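You operate a simulated robot arm through the tools that you are given. There is no shell and no other tool. Be economical: measure what you need, move in short steps, check, and stop when the job is done.

You are at the controls of a simulated two-armed robot. One attempt, no reset.

## Task
Take the connector with the smallest size on its label from the second shelf from the top of the end rack and put it on top of the taped carton on the table with the card stands. Put the green dust cap from the steel ledge on top of the blue beaker on the table with the card stands. Hold the carrying tray on the long bench steady with one hand and put the blue brush in it with the other. Open the outer sliding door. The order is free.
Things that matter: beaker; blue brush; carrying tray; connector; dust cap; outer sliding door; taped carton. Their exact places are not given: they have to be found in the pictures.

The check looks at the end state, three seconds after you hand in, the way a careful person would. Anything else that was tipped, shoved, dropped, spilled or broken makes it a failure. Lids that push on must go on centred and level and be pressed home; caps that screw on are set level and turned clockwise until they are tight.

## Robot
Two 7-joint arms with two-finger parallel grippers on one trunk, on a base that drives. Base frame: it is fixed to the floor where the robot stands at the start and does not move with it; the origin is under the middle of the robot, x ahead of it, y to its left, z up. Readings come in mm, degrees, newtons and seconds.
The left shoulder is at the start at [50, 187, 1135], the right one opposite. With the tool pointing down near the work surface each hand reaches from about 100 to 580 mm from the robot's upright axis, wherever it stands, measured 20 degrees to its own side. Places, roughly: blue brush (6x4x8 cm) [2500, 100, 800]; carrying tray (39x19x5 cm) [4000, -1800, 600]; dust cap [1250, 1250, 750]; outer sliding door [7500, -2700, 1100]; taped carton (20x16x12 cm) [1000, -900, 800]. Payload 3.43 kg a hand.
The TCP of each hand is the grasp point between the finger pads, 30 mm short of the fingertips. In the tool frame z runs along the fingers and y along their closing line. Largest opening 94 mm; finger width 28, thickness 10; the body of the gripper, 50 by 96 mm, starts 55 mm behind the TCP.
Orientation is that of the tool frame in the base frame, as [roll, pitch, yaw] about the fixed x, y, z axes, in that order (R = Rz(yaw) Ry(pitch) Rx(roll)). With the fingers straight down and closing along the base's y, the tool's x points along the base's -x, its y along +y and its z along -z.

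## Interface
- The arms move only by the tool move_arm. It takes "left_rows", "right_rows" or both (then of equal length, played together; a hand with none holds still); each is a list of rows, each a list of 7 numbers: the turn, a rotation vector about the tool's x, y, z in degrees, then the shift along the tool's x, y, z in mm, then the closure, from 0 (fully open) to 1 (shut). In form: [[wx, wy, wz, tx, ty, tz, hand], ...]. A call has 1 to 12 rows; each row shifts and turns the commanded pose from where the row before left it, along the tool's axes as they then stand. A row lasts 0.2 s, in which the tool goes at most 50 mm and 8.6 degrees; a call with a longer step from one row to the next is refused whole, and so is a gripper value outside its range. Where a pose cannot be reached the arm comes as near as it can. A force on the tool above 40 N (or 10 N above the force at the start of the call, whichever is more), or a blocked arm, ends the call early, and 0.2 s more pass. Each finger travels about 153 mm/s and halts on what it meets, pressing with about 44 N; the grip force reading is that of the motor and also rises with nothing between the fingers. The clock runs only during rows and for 0.2 s after the last one: add rows that do not move to give the fingers time. The reply holds the time, the measured pose of the TCP, the force on the tool along the base axes, the opening and the grip force, in the units named above and with some noise, with the torque about the TCP (base axes, N m) and any sound that the robot's microphone picked up, and new pictures: "views" is both (left out), scene, wrist or none (wrist: the cameras of the hands that moved).
- Cameras (640 x 400 px; columns grow to the right, rows downward): "scene" is now at [145, 22.5, 1295.9]; the picture's right is [0.26, -0.96, 0.00], its down [-0.56, -0.15, -0.81] and it looks along [0.79, 0.21, -0.58] (base axes); focal length 258 px, centre (320, 200). "left" rides on the left gripper at [76, -14, -102] in its tool frame; the picture's right is [0.18, 0.98, 0.00], its down [-0.75, 0.14, -0.64] and it looks along [-0.63, 0.12, 0.77] (tool axes); focal length 243 px, centre (320, 200). "right" rides on the right gripper at [76, 14, -103] in its tool frame; the picture's right is [-0.18, 0.98, 0.00], its down [-0.75, -0.14, -0.64] and it looks along [-0.63, -0.12, 0.77] (tool axes); focal length 243 px, centre (320, 200).
- move_column(by): slides the trunk up (or, below 0, down) by that many mm; the arms and the scene camera ride with it, the base frame stays. It gives what a move gives, with no picture.
- roll_base(legs): drives the robot by 1 to 6 legs, each [ahead, left, turn to the left] in mm, mm and degrees, along the robot's own axes; the way and the turn of a leg run together, so that a leg with both is an arc; at most 1500 mm and 180 degrees a leg. The arms and the cameras ride along, it lands a little off, and it stops where it bumps. It gives what a move gives, and a new picture of the scene camera.
- turn_head(pan, tilt): turns the head with the scene camera to pan (to the left, within 80 degrees either way) and tilt (down, from -29 to 69), counted from straight ahead of the robot. It gives what a move gives, and a new picture of the scene camera.
- locate(camera, pixels): there is no depth. For up to 12 entries [column, row, z] of the newest picture of that camera ("zoom" is the newest enlarged one), the place [x, y] in the base frame at which the ray of that pixel passes the height z, good to about 3 mm. It takes no simulated time.
- close_up(camera, box): a new picture of the part [left, top, right, bottom] of that camera's present view, enlarged. It takes no simulated time.
- close_job(): hands the job in; it is judged then, once.

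Keep the steps short. Do not move on a guess: measure, check each grasp and each placing, and mend mistakes. In all there are 110 turns and 260 pictures (those below and enlarged ones count). Leave the grippers open and the arms clear of the work at the hand-in unless told otherwise, and finish with a single line.

The tools are called after "Call:" as a command line: name --argument value ..., lists and objects as JSON in quotes. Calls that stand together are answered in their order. move_arm: Moves the arms, as the interface text tells. Its arguments: {"type":"object","properties":{"left_rows":{"type":"array","items":{"type":"array","items":{"type":"number"}}},"right_rows":{"type":"array","items":{"type":"array","items":{"type":"number"}}},"views":{"type":"string","enum":["both","scene","wrist","none"]}},"required":[]} The other tools are called the same way: move_column (by) slides the trunk up or down; roll_base (legs) drives the base; turn_head (pan, tilt) turns the head that bears the scene camera; locate (camera, pixels) gives the place at which the rays of pixels pass given heights; close_up (camera, box) takes an enlarged picture of a part of a camera's view; close_job () hands the job in.

At the start:

```text
time: 0.0
left_position: [282.8, 190.4, 1125.1]
left_tcp_rot: [180.0, 0.0, 179.9]
left_wrist_force: [-1.1, 0.4, 0.7]
left_wrist_torque: [-0.04, -0.04, 0.03]
left_width: 94.2
left_grip_force: 0.0
right_position: [340.3, -28.2, 1095.0]
right_tcp_rot: [179.9, 0.0, -180.0]
right_wrist_force: [-0.4, 0.1, 0.3]
right_wrist_torque: [-0.01, -0.01, 0.01]
right_width: 94.2
right_grip_force: 0.1
trunk travel left (down, up): [-350.0, 82.0]
robot x, y, heading: [1.8, -2.8, -0.3]
head pan, tilt: [15.2, 35.5]
```

scene: 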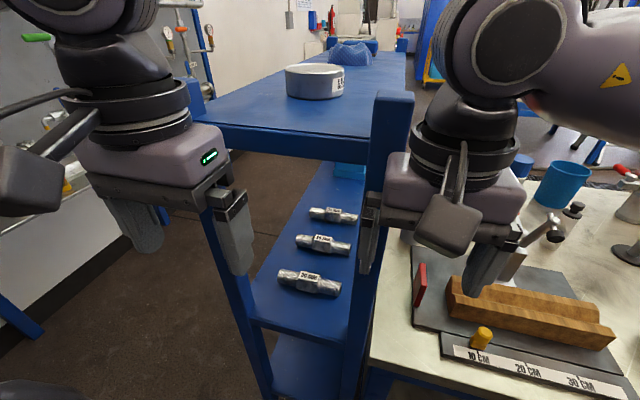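
right: 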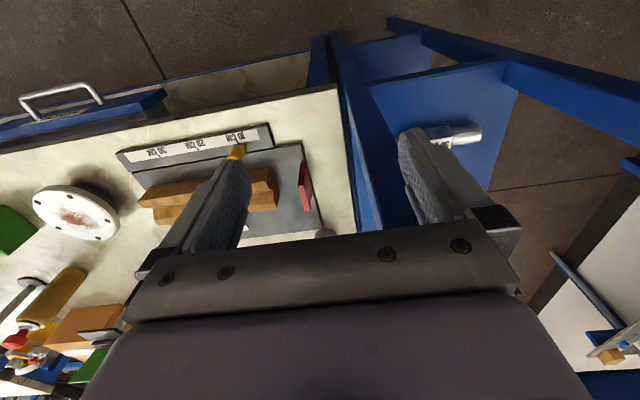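
left: 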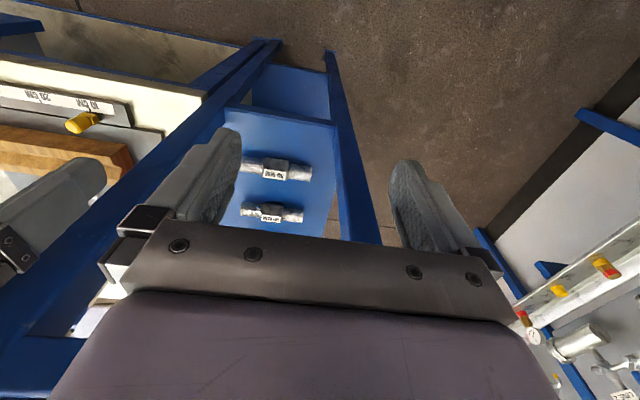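

I see a blue rack ahead with three labelled connectors on its second shelf. I'll zoom in on the labels and on the surroundings.

Call:
close_up --camera "scene" --box '[240, 150, 400, 310]'

Call:
close_up --camera "scene" --box '[280, 0, 640, 225]'

Call:
turn_head --pan -50 --tilt 30

Call:
turn_head --pan 60 --tilt 25

```text
2.50 times, centred on (320, 230) of scene
```

zoom: 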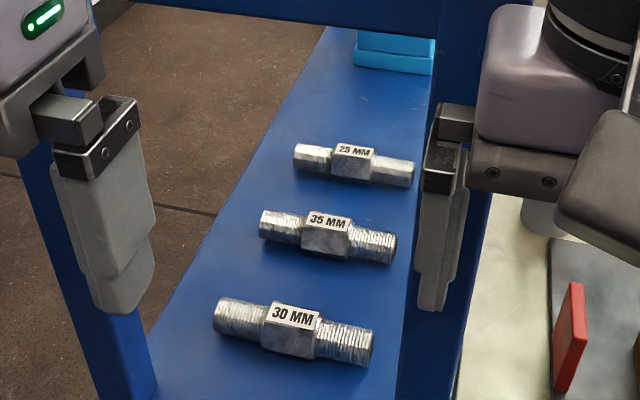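

```text
1.78 times, centred on (460, 112) of scene
```

zoom: 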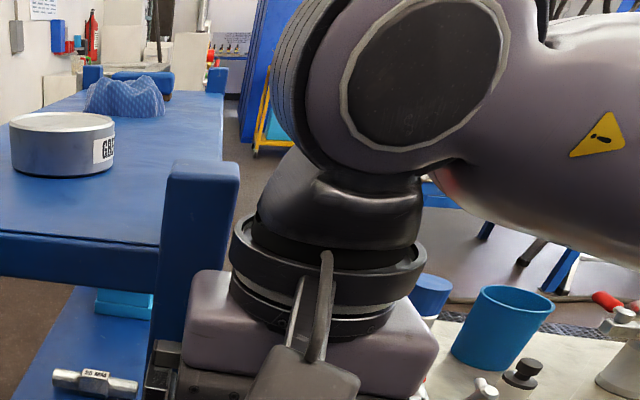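

```text
time: 1.4
left_position: [283.3, 191.0, 1125.1]
left_tcp_rot: [-179.9, 0.0, -180.0]
left_wrist_force: [-0.4, 0.7, 0.1]
left_wrist_torque: [0.03, -0.01, 0.01]
left_width: 93.9
left_grip_force: 0.1
right_position: [340.5, -27.5, 1095.8]
right_tcp_rot: [179.8, 0.0, 179.9]
right_wrist_force: [-0.6, 0.2, 0.6]
right_wrist_torque: [-0.01, -0.02, 0.01]
right_width: 93.8
right_grip_force: 0.0
trunk travel left (down, up): [-350.0, 82.0]
robot x, y, heading: [1.9, 0.9, 0.4]
head pan, tilt: [-50.0, 30.0]
```

scene: 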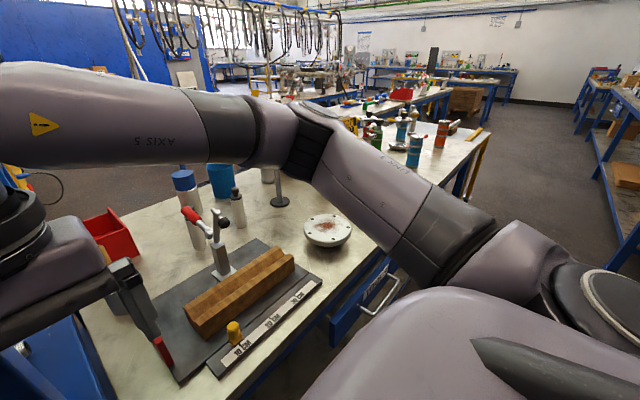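

```text
time: 3.2
left_position: [283.4, 189.7, 1124.9]
left_tcp_rot: [179.9, 0.0, 180.0]
left_wrist_force: [0.0, 0.1, -0.6]
left_wrist_torque: [0.01, 0.02, 0.03]
left_width: 94.0
left_grip_force: 0.1
right_position: [341.7, -28.3, 1094.8]
right_tcp_rot: [179.8, -0.1, -180.0]
right_wrist_force: [-0.3, 0.1, 0.5]
right_wrist_torque: [-0.01, 0.0, -0.02]
right_width: 94.0
right_grip_force: 0.0
trunk travel left (down, up): [-350.0, 82.0]
robot x, y, heading: [-1.4, -0.2, -0.1]
head pan, tilt: [60.0, 25.0]
```

scene: 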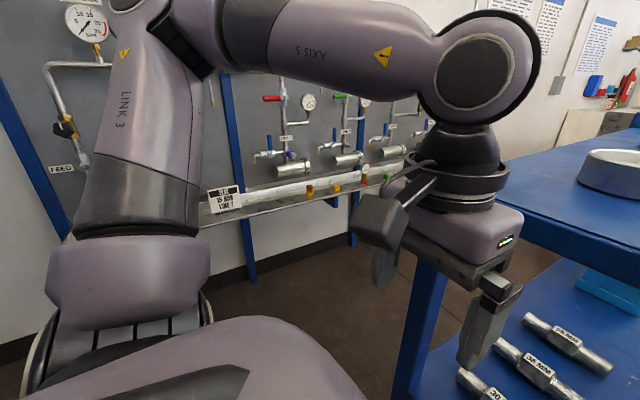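

The three connectors read 25, 35 and 30 mm, so 25 mm is the smallest and it is the farthest one. I'll turn the head back and triangulate heights using both cameras.

Call:
turn_head --pan 15 --tilt 40

Call:
close_up --camera "left" --box '[200, 120, 360, 240]'

Call:
locate --camera "left" --pixels '[[287, 172, 400], [287, 172, 500], [287, 172, 600], [287, 172, 700], [272, 214, 400], [272, 214, 500], [272, 214, 600], [272, 214, 700]]'

```text
time: 4.4
left_position: [284.0, 190.5, 1124.8]
left_tcp_rot: [-180.0, 0.0, -179.9]
left_wrist_force: [-0.8, 0.3, -0.8]
left_wrist_torque: [-0.02, 0.0, -0.03]
left_width: 94.0
left_grip_force: 0.0
right_position: [340.3, -28.9, 1095.4]
right_tcp_rot: [179.9, 0.0, -179.9]
right_wrist_force: [-0.3, 0.0, -0.5]
right_wrist_torque: [-0.01, -0.01, -0.01]
right_width: 94.2
right_grip_force: 0.1
trunk travel left (down, up): [-350.0, 82.0]
robot x, y, heading: [2.1, 2.9, 0.0]
head pan, tilt: [15.0, 40.0]
```

scene: 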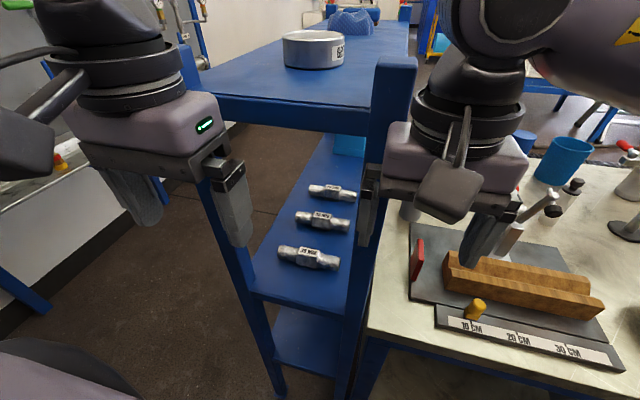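

```text
3.33 times, centred on (280, 180) of left
```

zoom: 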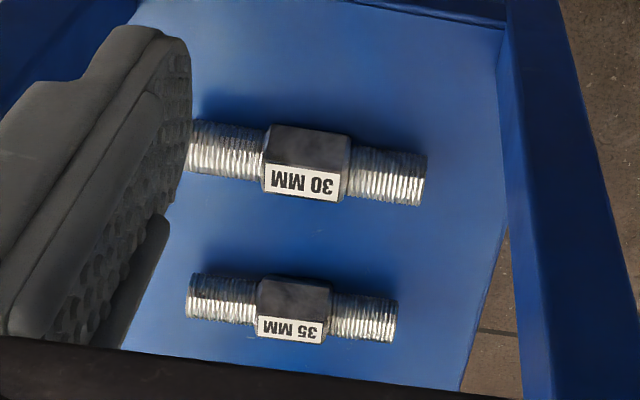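

```text
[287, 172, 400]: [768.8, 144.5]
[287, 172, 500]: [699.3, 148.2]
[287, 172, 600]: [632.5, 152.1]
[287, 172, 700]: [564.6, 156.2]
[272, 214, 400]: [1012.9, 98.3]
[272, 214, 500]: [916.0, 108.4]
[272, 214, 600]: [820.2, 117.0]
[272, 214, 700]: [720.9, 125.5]
```

Now I'll take the same labels from the scene camera: 30 at (312,252), 35 at (320,215), 25 at (332,187), along with the rack's edges.

Call:
close_up --camera "scene" --box '[220, 140, 420, 280]'

Call:
locate --camera "scene" --pixels '[[312, 252, 500], [312, 252, 600], [312, 252, 700], [321, 215, 500], [321, 215, 600], [321, 215, 700], [332, 187, 500], [332, 187, 600], [332, 187, 700]]'

Call:
locate --camera "left" --pixels '[[274.7, 174.6, 500], [274.7, 174.6, 600], [274.7, 174.6, 700], [271, 218.5, 500], [271, 218.5, 600], [271, 218.5, 700]]'

```text
2.86 times, centred on (320, 210) of scene
```

zoom: 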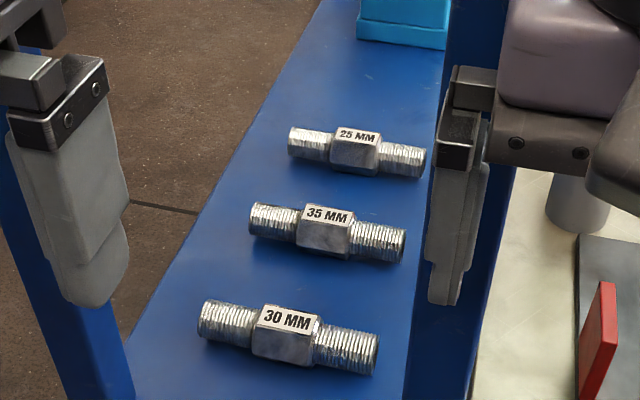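

```text
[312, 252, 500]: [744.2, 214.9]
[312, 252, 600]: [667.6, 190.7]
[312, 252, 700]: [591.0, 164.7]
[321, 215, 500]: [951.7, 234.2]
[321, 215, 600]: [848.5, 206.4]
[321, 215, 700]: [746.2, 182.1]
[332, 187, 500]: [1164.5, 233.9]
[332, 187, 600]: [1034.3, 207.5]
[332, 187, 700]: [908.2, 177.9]
```

```text
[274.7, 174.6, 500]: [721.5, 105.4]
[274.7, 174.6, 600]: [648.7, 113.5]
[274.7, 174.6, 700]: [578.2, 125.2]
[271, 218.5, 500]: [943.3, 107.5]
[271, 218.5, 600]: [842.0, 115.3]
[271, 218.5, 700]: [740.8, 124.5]
```

My label pixels need refining, so I'll relocate with the zoom picture at (287,318), (328,217) and (356,136).

Call:
locate --camera "zoom" --pixels '[[287, 318, 750], [287, 318, 800], [287, 318, 850], [328, 217, 750], [328, 217, 800], [328, 217, 850], [356, 136, 800], [356, 136, 850], [291, 140, 800], [425, 162, 800]]'

Call:
locate --camera "left" --pixels '[[274.7, 174.6, 750], [274.7, 174.6, 800], [274.7, 174.6, 850], [271, 218.5, 750], [271, 218.5, 800], [271, 218.5, 850]]'

Call:
locate --camera "scene" --pixels '[[378, 130, 900], [378, 130, 1000], [210, 125, 900], [210, 125, 1000], [375, 332, 600], [480, 310, 620]]'

```text
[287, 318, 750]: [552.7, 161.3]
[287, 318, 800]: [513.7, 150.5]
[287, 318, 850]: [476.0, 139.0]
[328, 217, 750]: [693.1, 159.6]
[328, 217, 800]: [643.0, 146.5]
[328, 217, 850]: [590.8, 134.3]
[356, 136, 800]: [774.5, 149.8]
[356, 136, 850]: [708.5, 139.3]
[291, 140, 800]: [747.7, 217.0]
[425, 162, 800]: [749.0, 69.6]
```

```text
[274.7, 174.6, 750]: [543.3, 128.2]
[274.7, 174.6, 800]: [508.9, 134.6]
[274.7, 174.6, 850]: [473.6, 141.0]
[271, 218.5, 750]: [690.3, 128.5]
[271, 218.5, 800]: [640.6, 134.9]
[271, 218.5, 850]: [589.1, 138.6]
```

```text
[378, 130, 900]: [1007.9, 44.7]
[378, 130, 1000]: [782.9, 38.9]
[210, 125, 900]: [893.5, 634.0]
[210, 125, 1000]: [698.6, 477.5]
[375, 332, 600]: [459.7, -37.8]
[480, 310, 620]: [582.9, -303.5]
```

All three connectors sit at z≈840, y≈140, with the 25 mm one at x≈720. Next I'll look around for the other things.

Call:
turn_head --pan -20 --tilt 10

Call:
turn_head --pan -75 --tilt 15

Call:
turn_head --pan 40 --tilt 20

Call:
turn_head --pan 8 --tilt 5

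```text
time: 5.4
left_position: [283.1, 190.0, 1125.7]
left_tcp_rot: [-180.0, 0.0, -179.9]
left_wrist_force: [-0.9, 1.2, 0.2]
left_wrist_torque: [0.01, -0.02, 0.05]
left_width: 94.1
left_grip_force: 0.0
right_position: [340.2, -28.4, 1096.2]
right_tcp_rot: [179.8, -0.1, -180.0]
right_wrist_force: [0.2, 0.2, 0.0]
right_wrist_torque: [0.0, -0.03, 0.02]
right_width: 94.0
right_grip_force: 0.1
trunk travel left (down, up): [-350.0, 82.0]
robot x, y, heading: [2.1, -1.1, 0.0]
head pan, tilt: [-20.0, 10.0]
```

scene: 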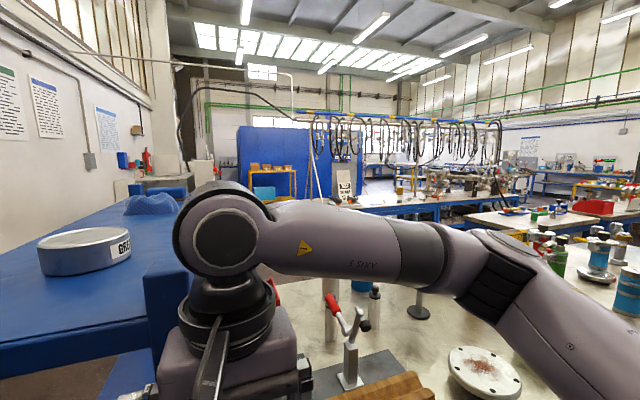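

```text
time: 6.6
left_position: [283.3, 191.0, 1125.2]
left_tcp_rot: [-180.0, 0.0, 180.0]
left_wrist_force: [0.2, -0.7, 0.8]
left_wrist_torque: [-0.01, -0.01, 0.01]
left_width: 94.2
left_grip_force: 0.0
right_position: [340.3, -28.1, 1096.0]
right_tcp_rot: [-180.0, 0.0, 180.0]
right_wrist_force: [0.9, 0.2, -0.1]
right_wrist_torque: [-0.02, 0.0, -0.01]
right_width: 94.0
right_grip_force: 0.0
trunk travel left (down, up): [-350.0, 82.0]
robot x, y, heading: [1.4, -0.1, -0.1]
head pan, tilt: [-75.0, 15.0]
```

scene: 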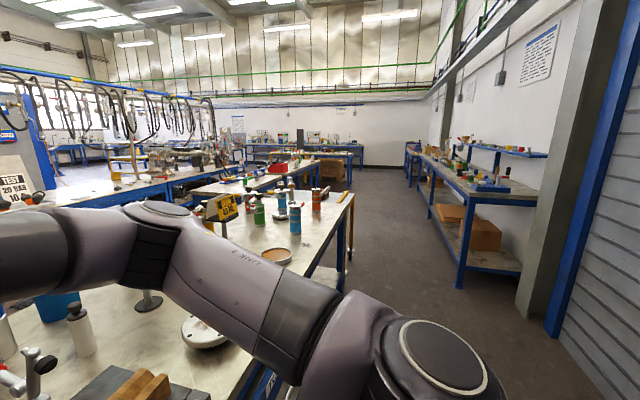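

```text
time: 8.6
left_position: [282.8, 191.1, 1125.2]
left_tcp_rot: [180.0, -0.1, -180.0]
left_wrist_force: [0.3, 0.2, -0.2]
left_wrist_torque: [-0.02, -0.01, 0.02]
left_width: 93.8
left_grip_force: 0.0
right_position: [339.6, -28.3, 1096.0]
right_tcp_rot: [179.9, -0.1, -180.0]
right_wrist_force: [0.6, -0.4, -0.3]
right_wrist_torque: [0.01, 0.03, -0.04]
right_width: 94.1
right_grip_force: 0.1
trunk travel left (down, up): [-350.0, 82.0]
robot x, y, heading: [0.8, -1.2, -0.2]
head pan, tilt: [40.0, 20.0]
```

scene: 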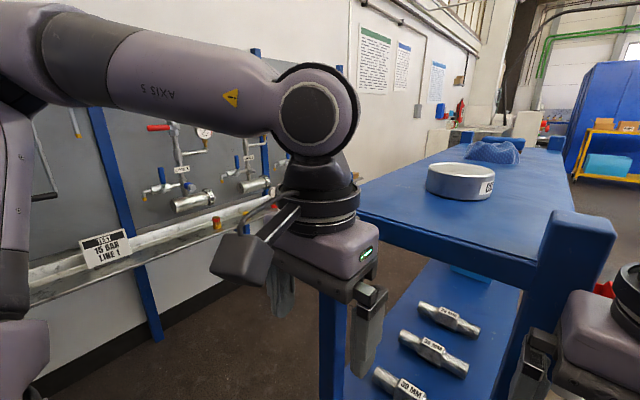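

```text
time: 9.5
left_position: [283.8, 191.0, 1125.1]
left_tcp_rot: [179.9, -0.1, 179.9]
left_wrist_force: [0.5, -0.6, -0.3]
left_wrist_torque: [0.01, 0.0, 0.02]
left_width: 94.0
left_grip_force: 0.0
right_position: [340.0, -29.3, 1095.7]
right_tcp_rot: [179.9, 0.0, -179.9]
right_wrist_force: [-0.1, 0.4, 0.5]
right_wrist_torque: [-0.02, 0.0, 0.0]
right_width: 94.0
right_grip_force: 0.1
trunk travel left (down, up): [-350.0, 82.0]
robot x, y, heading: [2.8, -0.3, 0.1]
head pan, tilt: [8.0, 5.0]
```

scene: 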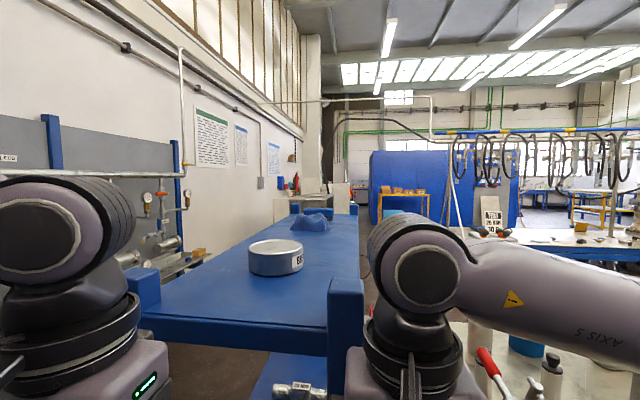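

I'll locate the ledge, the rack ends and aisle floor marks to plan the driving.

Call:
turn_head --pan 45 --tilt 45

Call:
turn_head --pan 20 --tilt 20

Call:
locate --camera "scene" --pixels '[[445, 150, 1150]]'

```text
time: 10.6
left_position: [283.4, 190.6, 1124.8]
left_tcp_rot: [-180.0, 0.0, 179.8]
left_wrist_force: [0.1, -0.4, -0.6]
left_wrist_torque: [0.04, -0.04, -0.01]
left_width: 93.9
left_grip_force: 0.0
right_position: [340.1, -28.3, 1095.0]
right_tcp_rot: [179.9, 0.0, 180.0]
right_wrist_force: [-0.4, 0.1, -0.2]
right_wrist_torque: [-0.01, -0.02, -0.02]
right_width: 94.0
right_grip_force: 0.1
trunk travel left (down, up): [-350.0, 82.0]
robot x, y, heading: [-1.1, -2.5, 0.1]
head pan, tilt: [45.0, 45.0]
```

scene: 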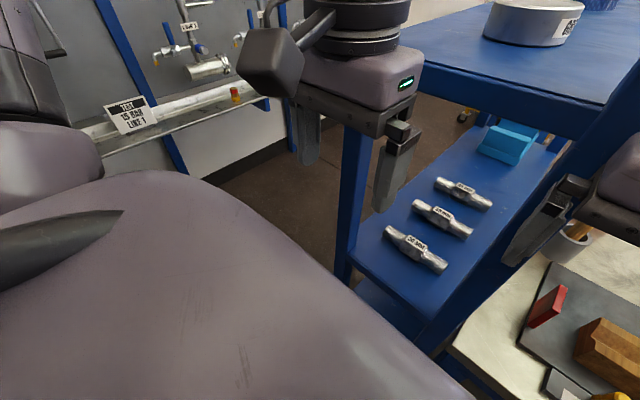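

```text
time: 11.5
left_position: [282.8, 190.7, 1125.9]
left_tcp_rot: [180.0, 0.1, 180.0]
left_wrist_force: [-0.6, -0.3, -0.3]
left_wrist_torque: [-0.04, 0.0, 0.05]
left_width: 94.2
left_grip_force: 0.0
right_position: [340.1, -27.9, 1095.9]
right_tcp_rot: [180.0, 0.0, -179.9]
right_wrist_force: [0.1, 0.1, -0.6]
right_wrist_torque: [0.0, -0.03, 0.01]
right_width: 94.1
right_grip_force: 0.1
trunk travel left (down, up): [-350.0, 82.0]
robot x, y, heading: [1.3, 0.9, 0.1]
head pan, tilt: [20.0, 20.0]
```

scene: 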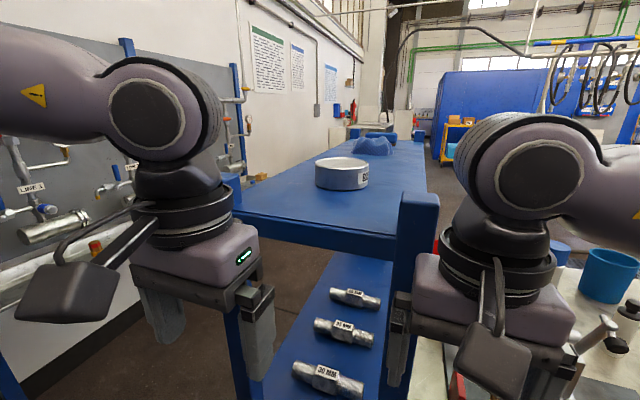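

```text
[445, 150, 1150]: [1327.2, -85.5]
```

Call:
locate --camera "scene" --pixels '[[258, 380, 820], [350, 255, 820], [396, 262, 820], [60, 350, 0], [135, 305, 0], [240, 225, 1100], [240, 225, 1150], [420, 195, 1200], [10, 310, 700], [10, 310, 750], [410, 140, 1130]]'

Call:
turn_head --pan 70 --tilt 60

```text
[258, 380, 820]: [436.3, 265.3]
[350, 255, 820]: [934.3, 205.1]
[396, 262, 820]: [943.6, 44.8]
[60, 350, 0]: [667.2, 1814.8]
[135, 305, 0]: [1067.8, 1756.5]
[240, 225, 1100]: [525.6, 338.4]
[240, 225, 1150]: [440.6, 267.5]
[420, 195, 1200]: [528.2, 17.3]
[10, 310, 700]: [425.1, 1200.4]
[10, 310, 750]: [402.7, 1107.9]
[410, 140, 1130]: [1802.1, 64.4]
```

```text
time: 12.7
left_position: [283.0, 190.3, 1125.6]
left_tcp_rot: [180.0, 0.0, -180.0]
left_wrist_force: [0.9, 0.2, 0.3]
left_wrist_torque: [0.0, -0.01, -0.03]
left_width: 93.8
left_grip_force: 0.0
right_position: [339.8, -28.6, 1095.2]
right_tcp_rot: [179.9, 0.1, -180.0]
right_wrist_force: [0.9, -0.1, -0.1]
right_wrist_torque: [-0.01, 0.02, 0.01]
right_width: 93.7
right_grip_force: 0.1
trunk travel left (down, up): [-350.0, 82.0]
robot x, y, heading: [0.7, -0.7, 0.3]
head pan, tilt: [70.0, 60.0]
```

scene: 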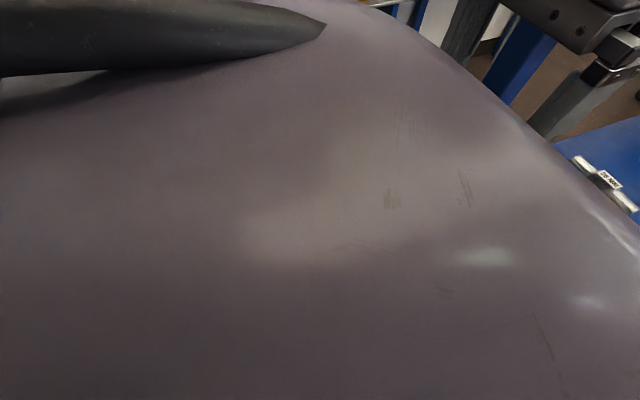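

The rack spans y 30..265 with its top at z≈1150, and the ledge front is at y≈1130, leaving an aisle about 860 mm wide. I'll step left to the aisle centre line and look ahead.

Call:
roll_base --legs '[[-150, 0, 0], [0, 690, 0]]'

Call:
turn_head --pan 40 --tilt 30

Call:
turn_head --pan 0 --tilt 30

```text
time: 17.4
left_position: [131.7, 882.6, 1124.8]
left_tcp_rot: [180.0, 0.0, -179.9]
left_wrist_force: [-0.5, 0.3, -1.1]
left_wrist_torque: [0.01, 0.01, 0.01]
left_width: 93.7
left_grip_force: 0.0
right_position: [189.9, 664.6, 1095.4]
right_tcp_rot: [-180.0, 0.0, -179.9]
right_wrist_force: [0.6, 0.7, 0.0]
right_wrist_torque: [0.0, 0.01, 0.0]
right_width: 94.1
right_grip_force: 0.0
trunk travel left (down, up): [-350.0, 82.0]
robot x, y, heading: [-150.6, 688.9, 0.3]
head pan, tilt: [70.0, 60.0]
```

scene: 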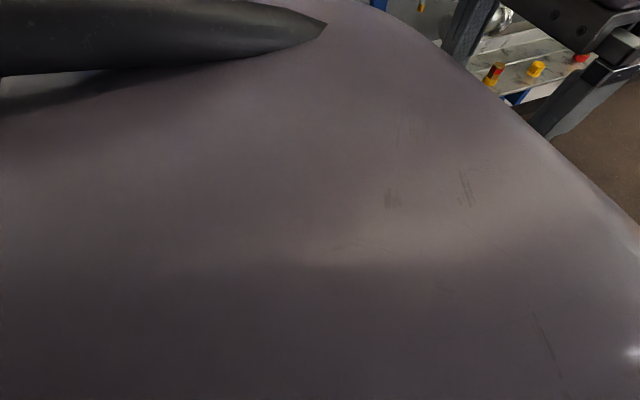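

```text
time: 18.4
left_position: [131.8, 882.9, 1125.0]
left_tcp_rot: [-180.0, 0.0, -179.9]
left_wrist_force: [-0.3, 0.1, -0.9]
left_wrist_torque: [0.0, 0.04, 0.0]
left_width: 93.8
left_grip_force: 0.0
right_position: [190.2, 663.2, 1095.1]
right_tcp_rot: [179.8, 0.0, -179.9]
right_wrist_force: [0.4, 0.4, 0.4]
right_wrist_torque: [0.03, 0.01, -0.01]
right_width: 94.2
right_grip_force: 0.0
trunk travel left (down, up): [-350.0, 82.0]
robot x, y, heading: [-148.7, 688.1, 0.3]
head pan, tilt: [40.0, 30.0]
```

scene: 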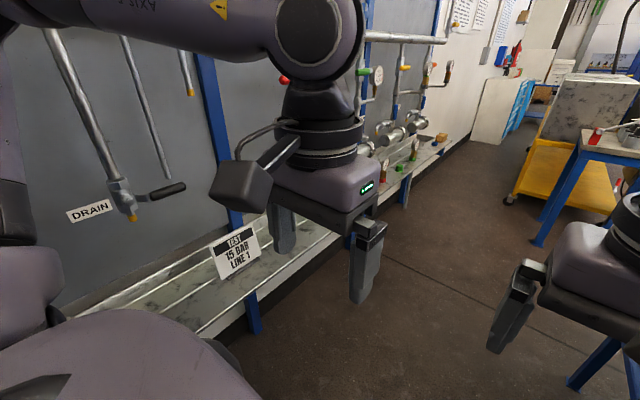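

```text
time: 19.4
left_position: [132.3, 882.7, 1124.4]
left_tcp_rot: [180.0, 0.1, -179.9]
left_wrist_force: [0.0, 1.0, -0.4]
left_wrist_torque: [-0.01, 0.0, 0.01]
left_width: 93.9
left_grip_force: 0.0
right_position: [189.9, 663.4, 1094.9]
right_tcp_rot: [179.9, 0.0, -180.0]
right_wrist_force: [-0.2, 0.0, 0.0]
right_wrist_torque: [0.01, -0.02, 0.02]
right_width: 93.7
right_grip_force: 0.1
trunk travel left (down, up): [-350.0, 82.0]
robot x, y, heading: [-151.1, 694.2, 0.3]
head pan, tilt: [0.0, 30.0]
```

scene: 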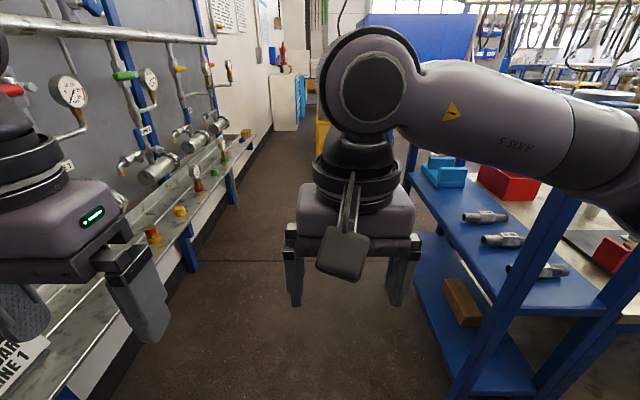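

The aisle ahead is clear. I'll pull both hands in a little so that turning doesn't bring them near the rack, then drive to x≈890, y≈650 and look there.

Call:
move_arm --right_rows '[[0, 0, 0, 40, 0, 0, 0], [0, 0, 0, 40, 0, 0, 0], [0, 0, 0, 40, 0, 0, 0]]' --left_rows '[[0, 0, 0, 25, 0, 0, 0], [0, 0, 0, 25, 0, 0, 0], [0, 0, 0, 0, 0, 0, 0]]' --views "none"

Call:
roll_base --legs '[[0, -40, 0], [500, 0, 0]]'

Call:
turn_head --pan 45 --tilt 30

```text
time: 20.2
left_position: [82.5, 882.4, 1122.9]
left_tcp_rot: [-180.0, 0.0, -179.9]
left_wrist_force: [-0.6, -0.4, 0.5]
left_wrist_torque: [-0.03, 0.01, 0.02]
left_width: 93.7
left_grip_force: 0.1
right_position: [96.8, 661.4, 1097.5]
right_tcp_rot: [-179.7, 0.3, 179.0]
right_wrist_force: [14.3, -3.2, 0.1]
right_wrist_torque: [0.39, 1.53, 0.19]
right_width: 93.8
right_grip_force: 0.1
trunk travel left (down, up): [-350.0, 82.0]
robot x, y, heading: [-148.2, 689.5, 0.2]
head pan, tilt: [0.0, 30.0]
stopped in row 3 (right hand): the force on the tool passed its limit (the readings are from after the stop); the commanded pose is now the measured one
```

```text
time: 23.7
left_position: [589.1, 843.0, 1125.2]
left_tcp_rot: [179.9, 0.0, -179.9]
left_wrist_force: [0.5, -0.3, 1.3]
left_wrist_torque: [0.03, 0.01, -0.03]
left_width: 94.0
left_grip_force: 0.0
right_position: [603.4, 622.3, 1096.2]
right_tcp_rot: [-179.7, 0.3, 178.8]
right_wrist_force: [37.8, -1.5, -2.8]
right_wrist_torque: [0.16, 3.86, -0.31]
right_width: 94.1
right_grip_force: 0.1
trunk travel left (down, up): [-350.0, 82.0]
robot x, y, heading: [356.0, 648.1, 0.1]
head pan, tilt: [0.0, 30.0]
```

scene: 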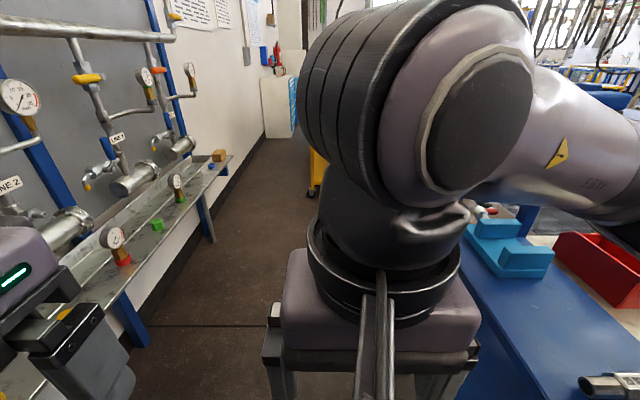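

```text
time: 24.8
left_position: [589.1, 842.9, 1123.3]
left_tcp_rot: [180.0, -0.1, 180.0]
left_wrist_force: [0.7, 0.0, 0.5]
left_wrist_torque: [-0.01, -0.02, 0.0]
left_width: 93.9
left_grip_force: 0.0
right_position: [603.9, 623.1, 1096.2]
right_tcp_rot: [-179.9, 0.2, 178.7]
right_wrist_force: [10.2, -1.7, -0.5]
right_wrist_torque: [0.18, 1.16, 0.06]
right_width: 93.9
right_grip_force: 0.1
trunk travel left (down, up): [-350.0, 82.0]
robot x, y, heading: [359.1, 650.6, -0.0]
head pan, tilt: [45.0, 30.0]
```

scene: 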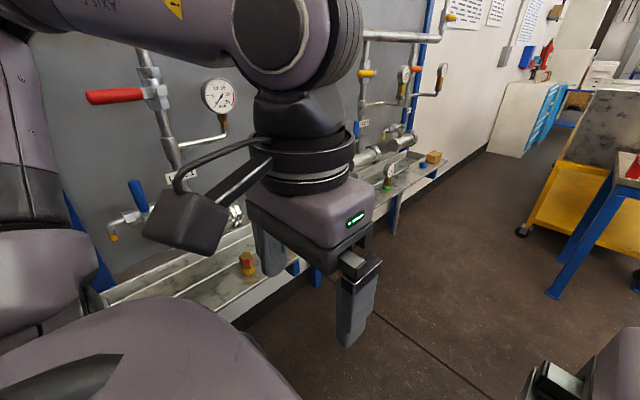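

The right wrist is pressing on the robot's own body, so I'll move it 35 mm ahead and then continue. The green cap is visible on the ledge beyond the red gauge.

Call:
move_arm --right_rows '[[0, 0, 0, -35, 0, 0, 0], [0, 0, 0, 0, 0, 0, 0]]' --views "none"

Call:
roll_base --legs '[[530, 0, 0], [0, 0, -90]]'

Call:
turn_head --pan -5 --tilt 45

```text
time: 25.4
left_position: [588.9, 843.7, 1123.4]
left_tcp_rot: [179.9, 0.1, 179.9]
left_wrist_force: [-0.2, -0.4, 0.2]
left_wrist_torque: [-0.01, -0.03, 0.0]
left_width: 94.1
left_grip_force: 0.2
right_position: [637.3, 621.0, 1097.2]
right_tcp_rot: [-179.9, 0.3, 178.8]
right_wrist_force: [-0.1, -0.8, 0.2]
right_wrist_torque: [0.01, 0.0, 0.04]
right_width: 94.0
right_grip_force: 0.0
trunk travel left (down, up): [-350.0, 82.0]
robot x, y, heading: [354.1, 650.2, 0.1]
head pan, tilt: [45.0, 30.0]
```

```text
time: 29.5
left_position: [1158.5, 815.4, 1122.7]
left_tcp_rot: [-179.9, -0.1, 172.3]
left_wrist_force: [-0.6, -0.1, -0.3]
left_wrist_torque: [-0.02, 0.0, 0.02]
left_width: 94.0
left_grip_force: 0.0
right_position: [1174.3, 594.3, 1094.4]
right_tcp_rot: [-179.3, 0.0, 172.4]
right_wrist_force: [0.2, -0.3, 0.1]
right_wrist_torque: [-0.01, 0.0, 0.01]
right_width: 93.8
right_grip_force: 0.1
trunk travel left (down, up): [-350.0, 82.0]
robot x, y, heading: [902.0, 655.2, -8.0]
head pan, tilt: [45.0, 30.0]
stopped in leg 2: the robot was blocked; the commanded pose is now the measured one
```

scene: 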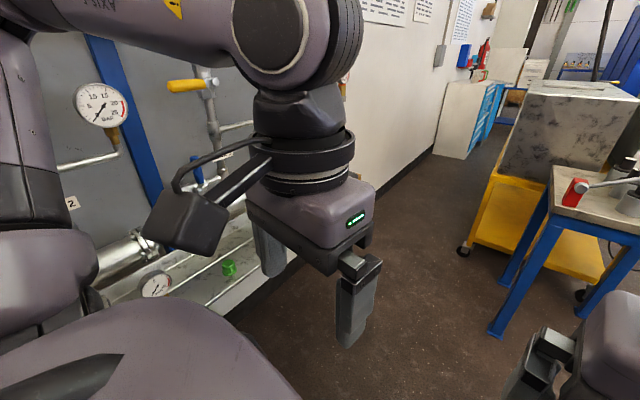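

```text
time: 30.7
left_position: [1160.1, 814.9, 1122.0]
left_tcp_rot: [-179.8, 0.0, 172.2]
left_wrist_force: [0.0, -0.5, 0.0]
left_wrist_torque: [0.03, 0.01, 0.02]
left_width: 93.8
left_grip_force: 0.1
right_position: [1174.5, 594.0, 1093.8]
right_tcp_rot: [-179.4, -0.1, 172.1]
right_wrist_force: [0.0, -0.1, -0.1]
right_wrist_torque: [-0.02, 0.0, -0.02]
right_width: 94.1
right_grip_force: 0.1
trunk travel left (down, up): [-350.0, 82.0]
robot x, y, heading: [897.6, 653.9, -7.7]
head pan, tilt: [-5.0, 45.0]
```

scene: 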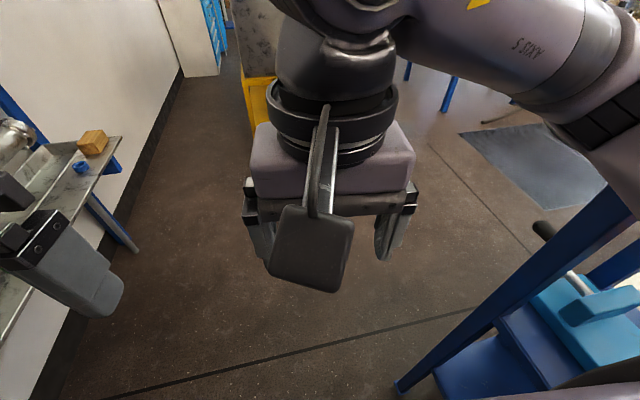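

The turn stopped after 8°, most likely with the right elbow against the rack's far post. I'll undo the turn, drive back to open floor before turning, and then strafe in sideways.

Call:
roll_base --legs '[[0, 0, 8], [-1050, 0, 0]]'

Call:
roll_base --legs '[[0, 0, -90]]'

Call:
turn_head --pan 60 --tilt 20

```text
time: 36.6
left_position: [96.4, 842.8, 1123.9]
left_tcp_rot: [-180.0, 0.2, -179.6]
left_wrist_force: [-1.3, -0.3, 0.5]
left_wrist_torque: [0.01, -0.04, 0.04]
left_width: 94.0
left_grip_force: 0.1
right_position: [139.9, 626.4, 1093.7]
right_tcp_rot: [-179.6, 0.2, -179.9]
right_wrist_force: [-0.4, 1.0, 0.1]
right_wrist_torque: [0.01, 0.0, 0.01]
right_width: 93.9
right_grip_force: 0.0
trunk travel left (down, up): [-350.0, 82.0]
robot x, y, heading: [-134.2, 653.3, 0.4]
head pan, tilt: [-5.0, 45.0]
```

scene: 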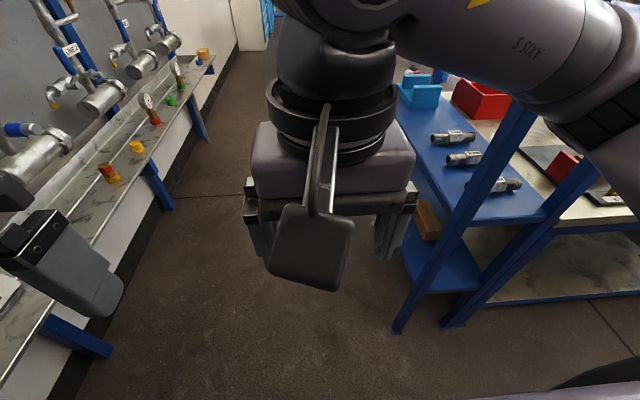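

```text
time: 40.8
left_position: [57.8, 420.6, 1123.4]
left_tcp_rot: [-180.0, 0.0, 90.9]
left_wrist_force: [0.4, -0.7, 0.2]
left_wrist_torque: [0.02, 0.01, 0.0]
left_width: 94.0
left_grip_force: 0.0
right_position: [-158.4, 373.4, 1094.1]
right_tcp_rot: [-179.6, 0.2, 90.9]
right_wrist_force: [-0.2, 0.4, 0.3]
right_wrist_torque: [0.0, 0.01, 0.01]
right_width: 93.9
right_grip_force: 0.1
trunk travel left (down, up): [-350.0, 82.0]
robot x, y, heading: [-137.0, 653.0, -89.0]
head pan, tilt: [-5.0, 45.0]
```

scene: 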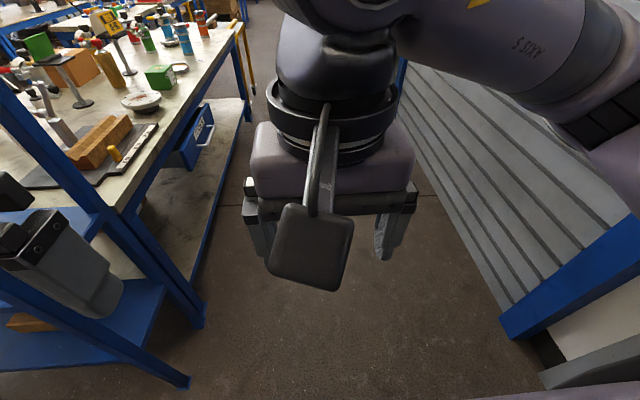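

```text
time: 42.2
left_position: [57.5, 421.7, 1123.3]
left_tcp_rot: [-180.0, 0.2, 90.9]
left_wrist_force: [0.5, -0.1, 0.5]
left_wrist_torque: [0.03, 0.05, 0.0]
left_width: 94.0
left_grip_force: 0.1
right_position: [-158.8, 373.9, 1093.7]
right_tcp_rot: [-179.6, 0.3, 90.9]
right_wrist_force: [-0.4, -0.3, -0.4]
right_wrist_torque: [-0.03, -0.01, -0.02]
right_width: 94.0
right_grip_force: 0.0
trunk travel left (down, up): [-350.0, 82.0]
robot x, y, heading: [-134.3, 648.5, -88.9]
head pan, tilt: [60.0, 20.0]
```

scene: 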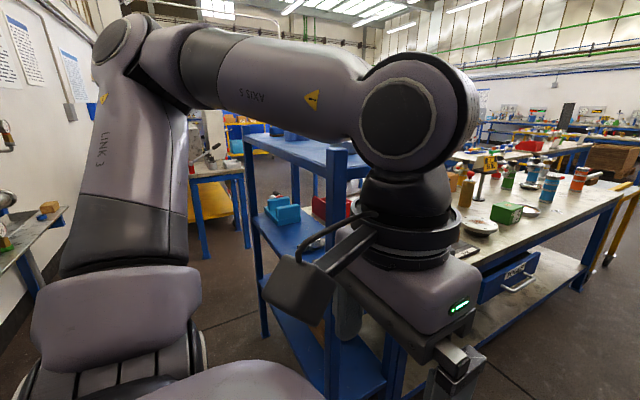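

The turn is done. Next I'll back up slightly and strafe left (toward +x) along the aisle to stand before the 25 mm connector.

Call:
roll_base --legs '[[-45, 0, -1.1], [0, 1000, 0]]'

Call:
turn_head --pan -20 --tilt 25

```text
time: 47.9
left_position: [1075.6, 470.5, 1123.2]
left_tcp_rot: [-179.9, 0.1, 90.8]
left_wrist_force: [-0.6, 0.2, 0.8]
left_wrist_torque: [-0.03, -0.01, 0.0]
left_width: 93.8
left_grip_force: 0.0
right_position: [859.6, 423.2, 1093.5]
right_tcp_rot: [-179.6, 0.2, 90.6]
right_wrist_force: [-0.3, -0.3, 0.3]
right_wrist_torque: [-0.02, 0.01, 0.05]
right_width: 93.9
right_grip_force: 0.0
trunk travel left (down, up): [-350.0, 82.0]
robot x, y, heading: [882.4, 702.8, -89.5]
head pan, tilt: [60.0, 20.0]
```

scene: 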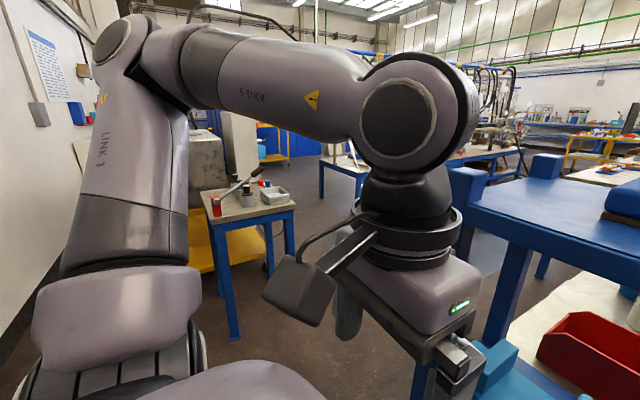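

```text
time: 49.5
left_position: [1075.3, 470.3, 1123.3]
left_tcp_rot: [179.9, 0.1, 90.8]
left_wrist_force: [0.4, -0.7, 0.5]
left_wrist_torque: [0.02, 0.0, 0.0]
left_width: 94.0
left_grip_force: 0.0
right_position: [859.3, 424.8, 1094.6]
right_tcp_rot: [-179.6, 0.2, 90.6]
right_wrist_force: [0.7, -0.7, 0.1]
right_wrist_torque: [0.02, -0.01, 0.01]
right_width: 93.8
right_grip_force: 0.0
trunk travel left (down, up): [-350.0, 82.0]
robot x, y, heading: [880.4, 699.7, -89.3]
head pan, tilt: [-20.0, 25.0]
```

scene: 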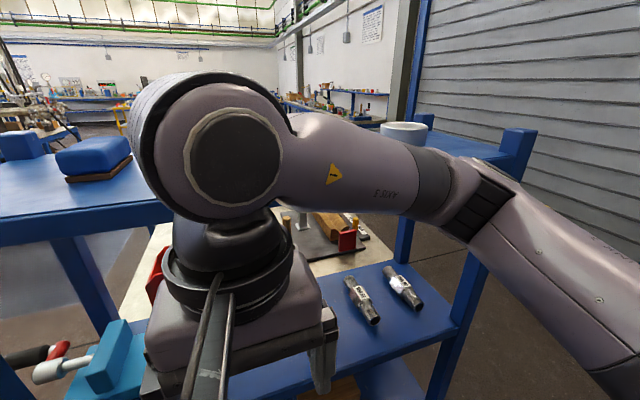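

Two connectors (35 and 30) are visible, and the 25 is behind the wrist. I'll lower the trunk 150, slide the right hand to x≈725 and tilt it 45° toward the shelf, staying outside the rack.

Call:
move_column --by -150

Call:
move_arm --right_rows '[[0, 0, 0, 0, -34, 0, 0], [0, 0, 0, 0, -34, 0, 0], [0, 0, 0, 0, -34, 0, 0], [0, 0, 0, 0, -34, 0, 0], [0, -7.5, 0, -24.8, 0, 3.3, 0], [0, -7.5, 0, -24.1, 0, 6.5, 0], [0, -7.5, 0, -23.1, 0, 9.6, 0], [0, -7.5, 0, -21.7, 0, 12.5, 0], [0, -7.5, 0, -19.8, 0, 15.2, 0], [0, -7.5, 0, -17.7, 0, 17.7, 0], [0, 0, 0, 0, 0, 0, 0]]'

```text
time: 51.2
left_position: [1075.4, 471.4, 973.8]
left_tcp_rot: [180.0, 0.1, 90.8]
left_wrist_force: [0.4, -0.3, 0.2]
left_wrist_torque: [-0.02, 0.02, -0.01]
left_width: 94.0
left_grip_force: 0.0
right_position: [859.1, 423.9, 944.3]
right_tcp_rot: [-179.5, 0.1, 90.7]
right_wrist_force: [0.6, 0.4, 0.0]
right_wrist_torque: [0.03, 0.0, 0.02]
right_width: 94.2
right_grip_force: 0.1
trunk travel left (down, up): [-200.0, 232.0]
robot x, y, heading: [881.0, 700.4, -89.3]
head pan, tilt: [-20.0, 25.0]
```

```text
time: 53.6
left_position: [1075.5, 472.1, 974.3]
left_tcp_rot: [180.0, 0.0, 90.8]
left_wrist_force: [-0.6, 0.3, -0.5]
left_wrist_torque: [-0.02, -0.03, 0.0]
left_width: 93.8
left_grip_force: 0.0
right_position: [725.7, 274.4, 923.7]
right_tcp_rot: [-179.4, 45.2, 91.1]
right_wrist_force: [0.3, 0.2, -0.4]
right_wrist_torque: [0.0, 0.02, -0.01]
right_width: 93.9
right_grip_force: 0.1
trunk travel left (down, up): [-200.0, 232.0]
robot x, y, heading: [881.7, 703.9, -89.2]
head pan, tilt: [-20.0, 25.0]
```

scene: 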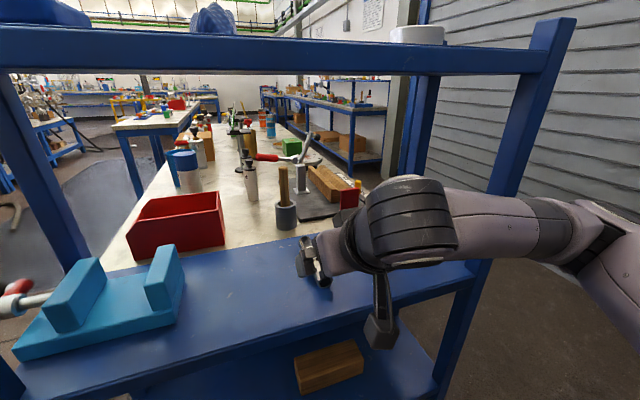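
right: 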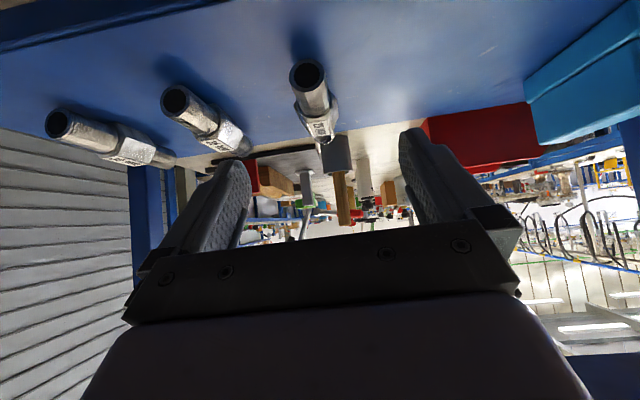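

The right wrist camera shows the 25 connector at (315,105). I'll zoom in and locate it.

Call:
close_up --camera "right" --box '[240, 40, 400, 160]'

Call:
close_up --camera "scene" --box '[240, 200, 400, 300]'

Call:
locate --camera "right" --pixels '[[308, 75, 830], [318, 125, 840], [318, 125, 850], [310, 90, 845], [327, 140, 840], [300, 20, 810], [175, 100, 830], [310, 74, 840]]'

```text
3.33 times, centred on (320, 100) of right
```

zoom: 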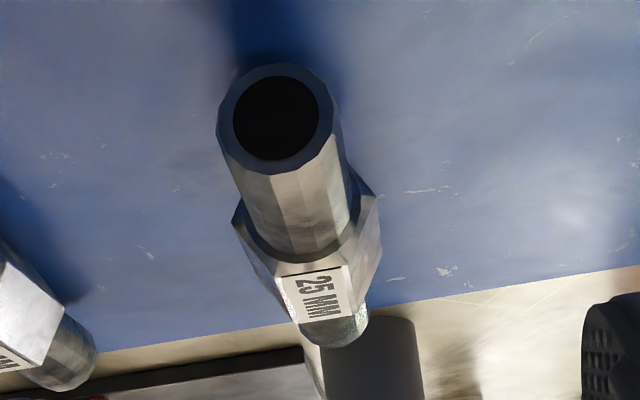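

```text
4.00 times, centred on (320, 250) of scene
```

zoom: 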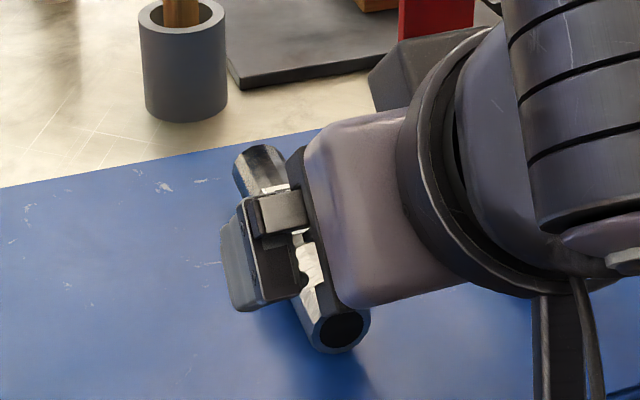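

```text
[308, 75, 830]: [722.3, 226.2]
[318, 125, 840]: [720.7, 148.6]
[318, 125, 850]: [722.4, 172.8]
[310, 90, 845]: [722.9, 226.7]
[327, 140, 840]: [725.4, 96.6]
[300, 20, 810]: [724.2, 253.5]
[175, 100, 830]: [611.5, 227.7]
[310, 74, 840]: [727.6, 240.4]
```

The connector axis is at x≈722, its hex centre at y≈140 and its top at z≈841. I'll move in along the tilted line with open fingers straddling it.

Call:
move_arm --right_rows '[[0, 0, 0, -7.4, -1, 30, 0], [0, 0, 0, -7.4, -1, 30, 0], [0, 0, 0, -7.4, -1, 30, 0], [0, 0, 0, -7.4, 0, 30, 0], [0, 0, 0, 0, 0, 0, 0]]'

Call:
close_up --camera "scene" --box '[240, 200, 400, 300]'

```text
time: 54.8
left_position: [1075.8, 470.8, 973.8]
left_tcp_rot: [180.0, 0.1, 90.8]
left_wrist_force: [-0.8, 0.9, -0.1]
left_wrist_torque: [0.02, 0.03, 0.0]
left_width: 94.0
left_grip_force: 0.0
right_position: [721.1, 166.0, 861.4]
right_tcp_rot: [-179.4, 45.2, 91.0]
right_wrist_force: [0.2, 0.0, -0.4]
right_wrist_torque: [0.02, 0.01, 0.0]
right_width: 93.9
right_grip_force: 0.1
trunk travel left (down, up): [-200.0, 232.0]
robot x, y, heading: [882.6, 698.6, -89.4]
head pan, tilt: [-20.0, 25.0]
```

scene: 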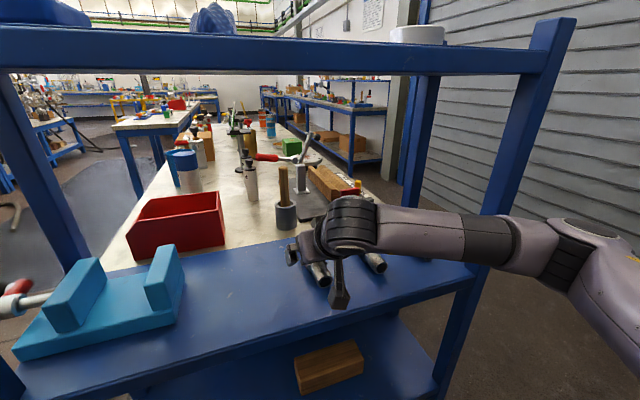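
right: 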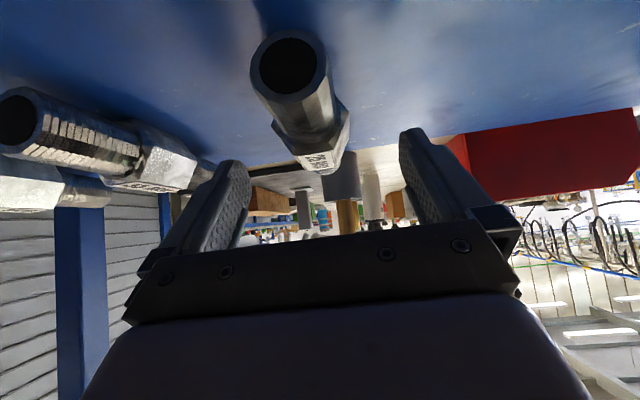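

```text
4.00 times, centred on (320, 250) of scene
```

zoom: 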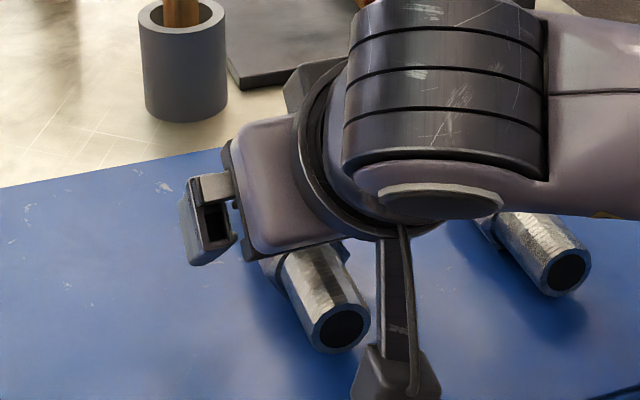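

Call:
locate --camera "right" --pixels '[[318, 160, 830], [318, 160, 835], [318, 160, 840], [318, 160, 845], [289, 65, 820], [289, 65, 825], [289, 65, 830]]'

Call:
close_up --camera "right" --box '[220, 20, 380, 180]'

```text
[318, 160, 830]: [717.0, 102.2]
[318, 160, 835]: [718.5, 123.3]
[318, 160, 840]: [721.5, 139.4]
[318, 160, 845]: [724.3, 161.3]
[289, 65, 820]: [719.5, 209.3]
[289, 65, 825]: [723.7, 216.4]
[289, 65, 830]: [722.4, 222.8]
```

```text
2.50 times, centred on (300, 100) of right
```

zoom: 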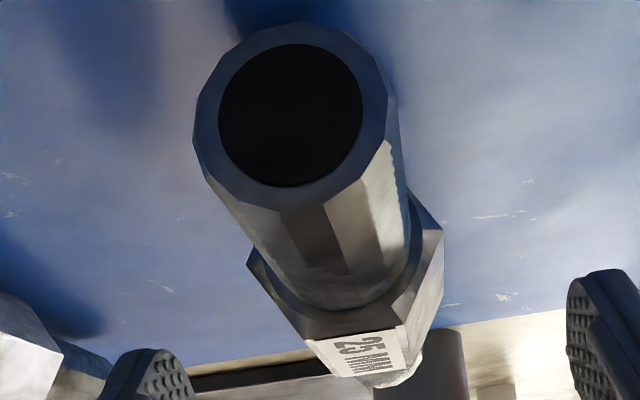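

The label centre is at (722,139,840). I'll advance the last 30 mm and close the fingers.

Call:
move_arm --right_rows '[[0, 0, 0, -2, 0.5, 15, 0], [0, 0, 0, -2, 0.5, 15, 0], [0, 0, 0, 0, 0, 0, 0], [0, 0, 0, 0, 0, 0, 0.35], [0, 0, 0, 0, 0, 0, 1], [0, 0, 0, 0, 0, 0, 1], [0, 0, 0, 0, 0, 0, 1]]'

```text
time: 56.4
left_position: [1074.8, 472.1, 972.7]
left_tcp_rot: [180.0, 0.1, 90.8]
left_wrist_force: [0.3, 0.1, 0.4]
left_wrist_torque: [-0.03, 0.02, 0.04]
left_width: 94.0
left_grip_force: 0.0
right_position: [722.7, 142.8, 842.7]
right_tcp_rot: [-179.4, 45.1, 91.0]
right_wrist_force: [-1.0, 0.0, -0.3]
right_wrist_torque: [-0.12, 0.03, -0.04]
right_width: 45.1
right_grip_force: 44.2
trunk travel left (down, up): [-200.0, 232.0]
robot x, y, heading: [884.8, 699.7, -89.1]
head pan, tilt: [-20.0, 25.0]
```

scene: 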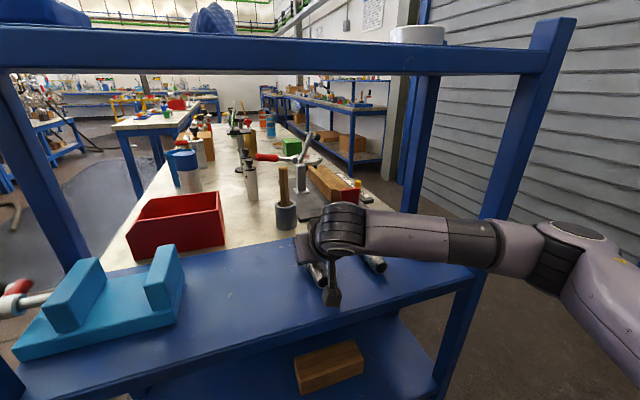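
right: 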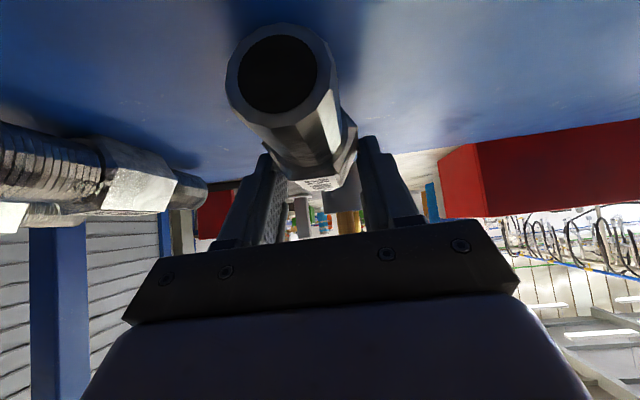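

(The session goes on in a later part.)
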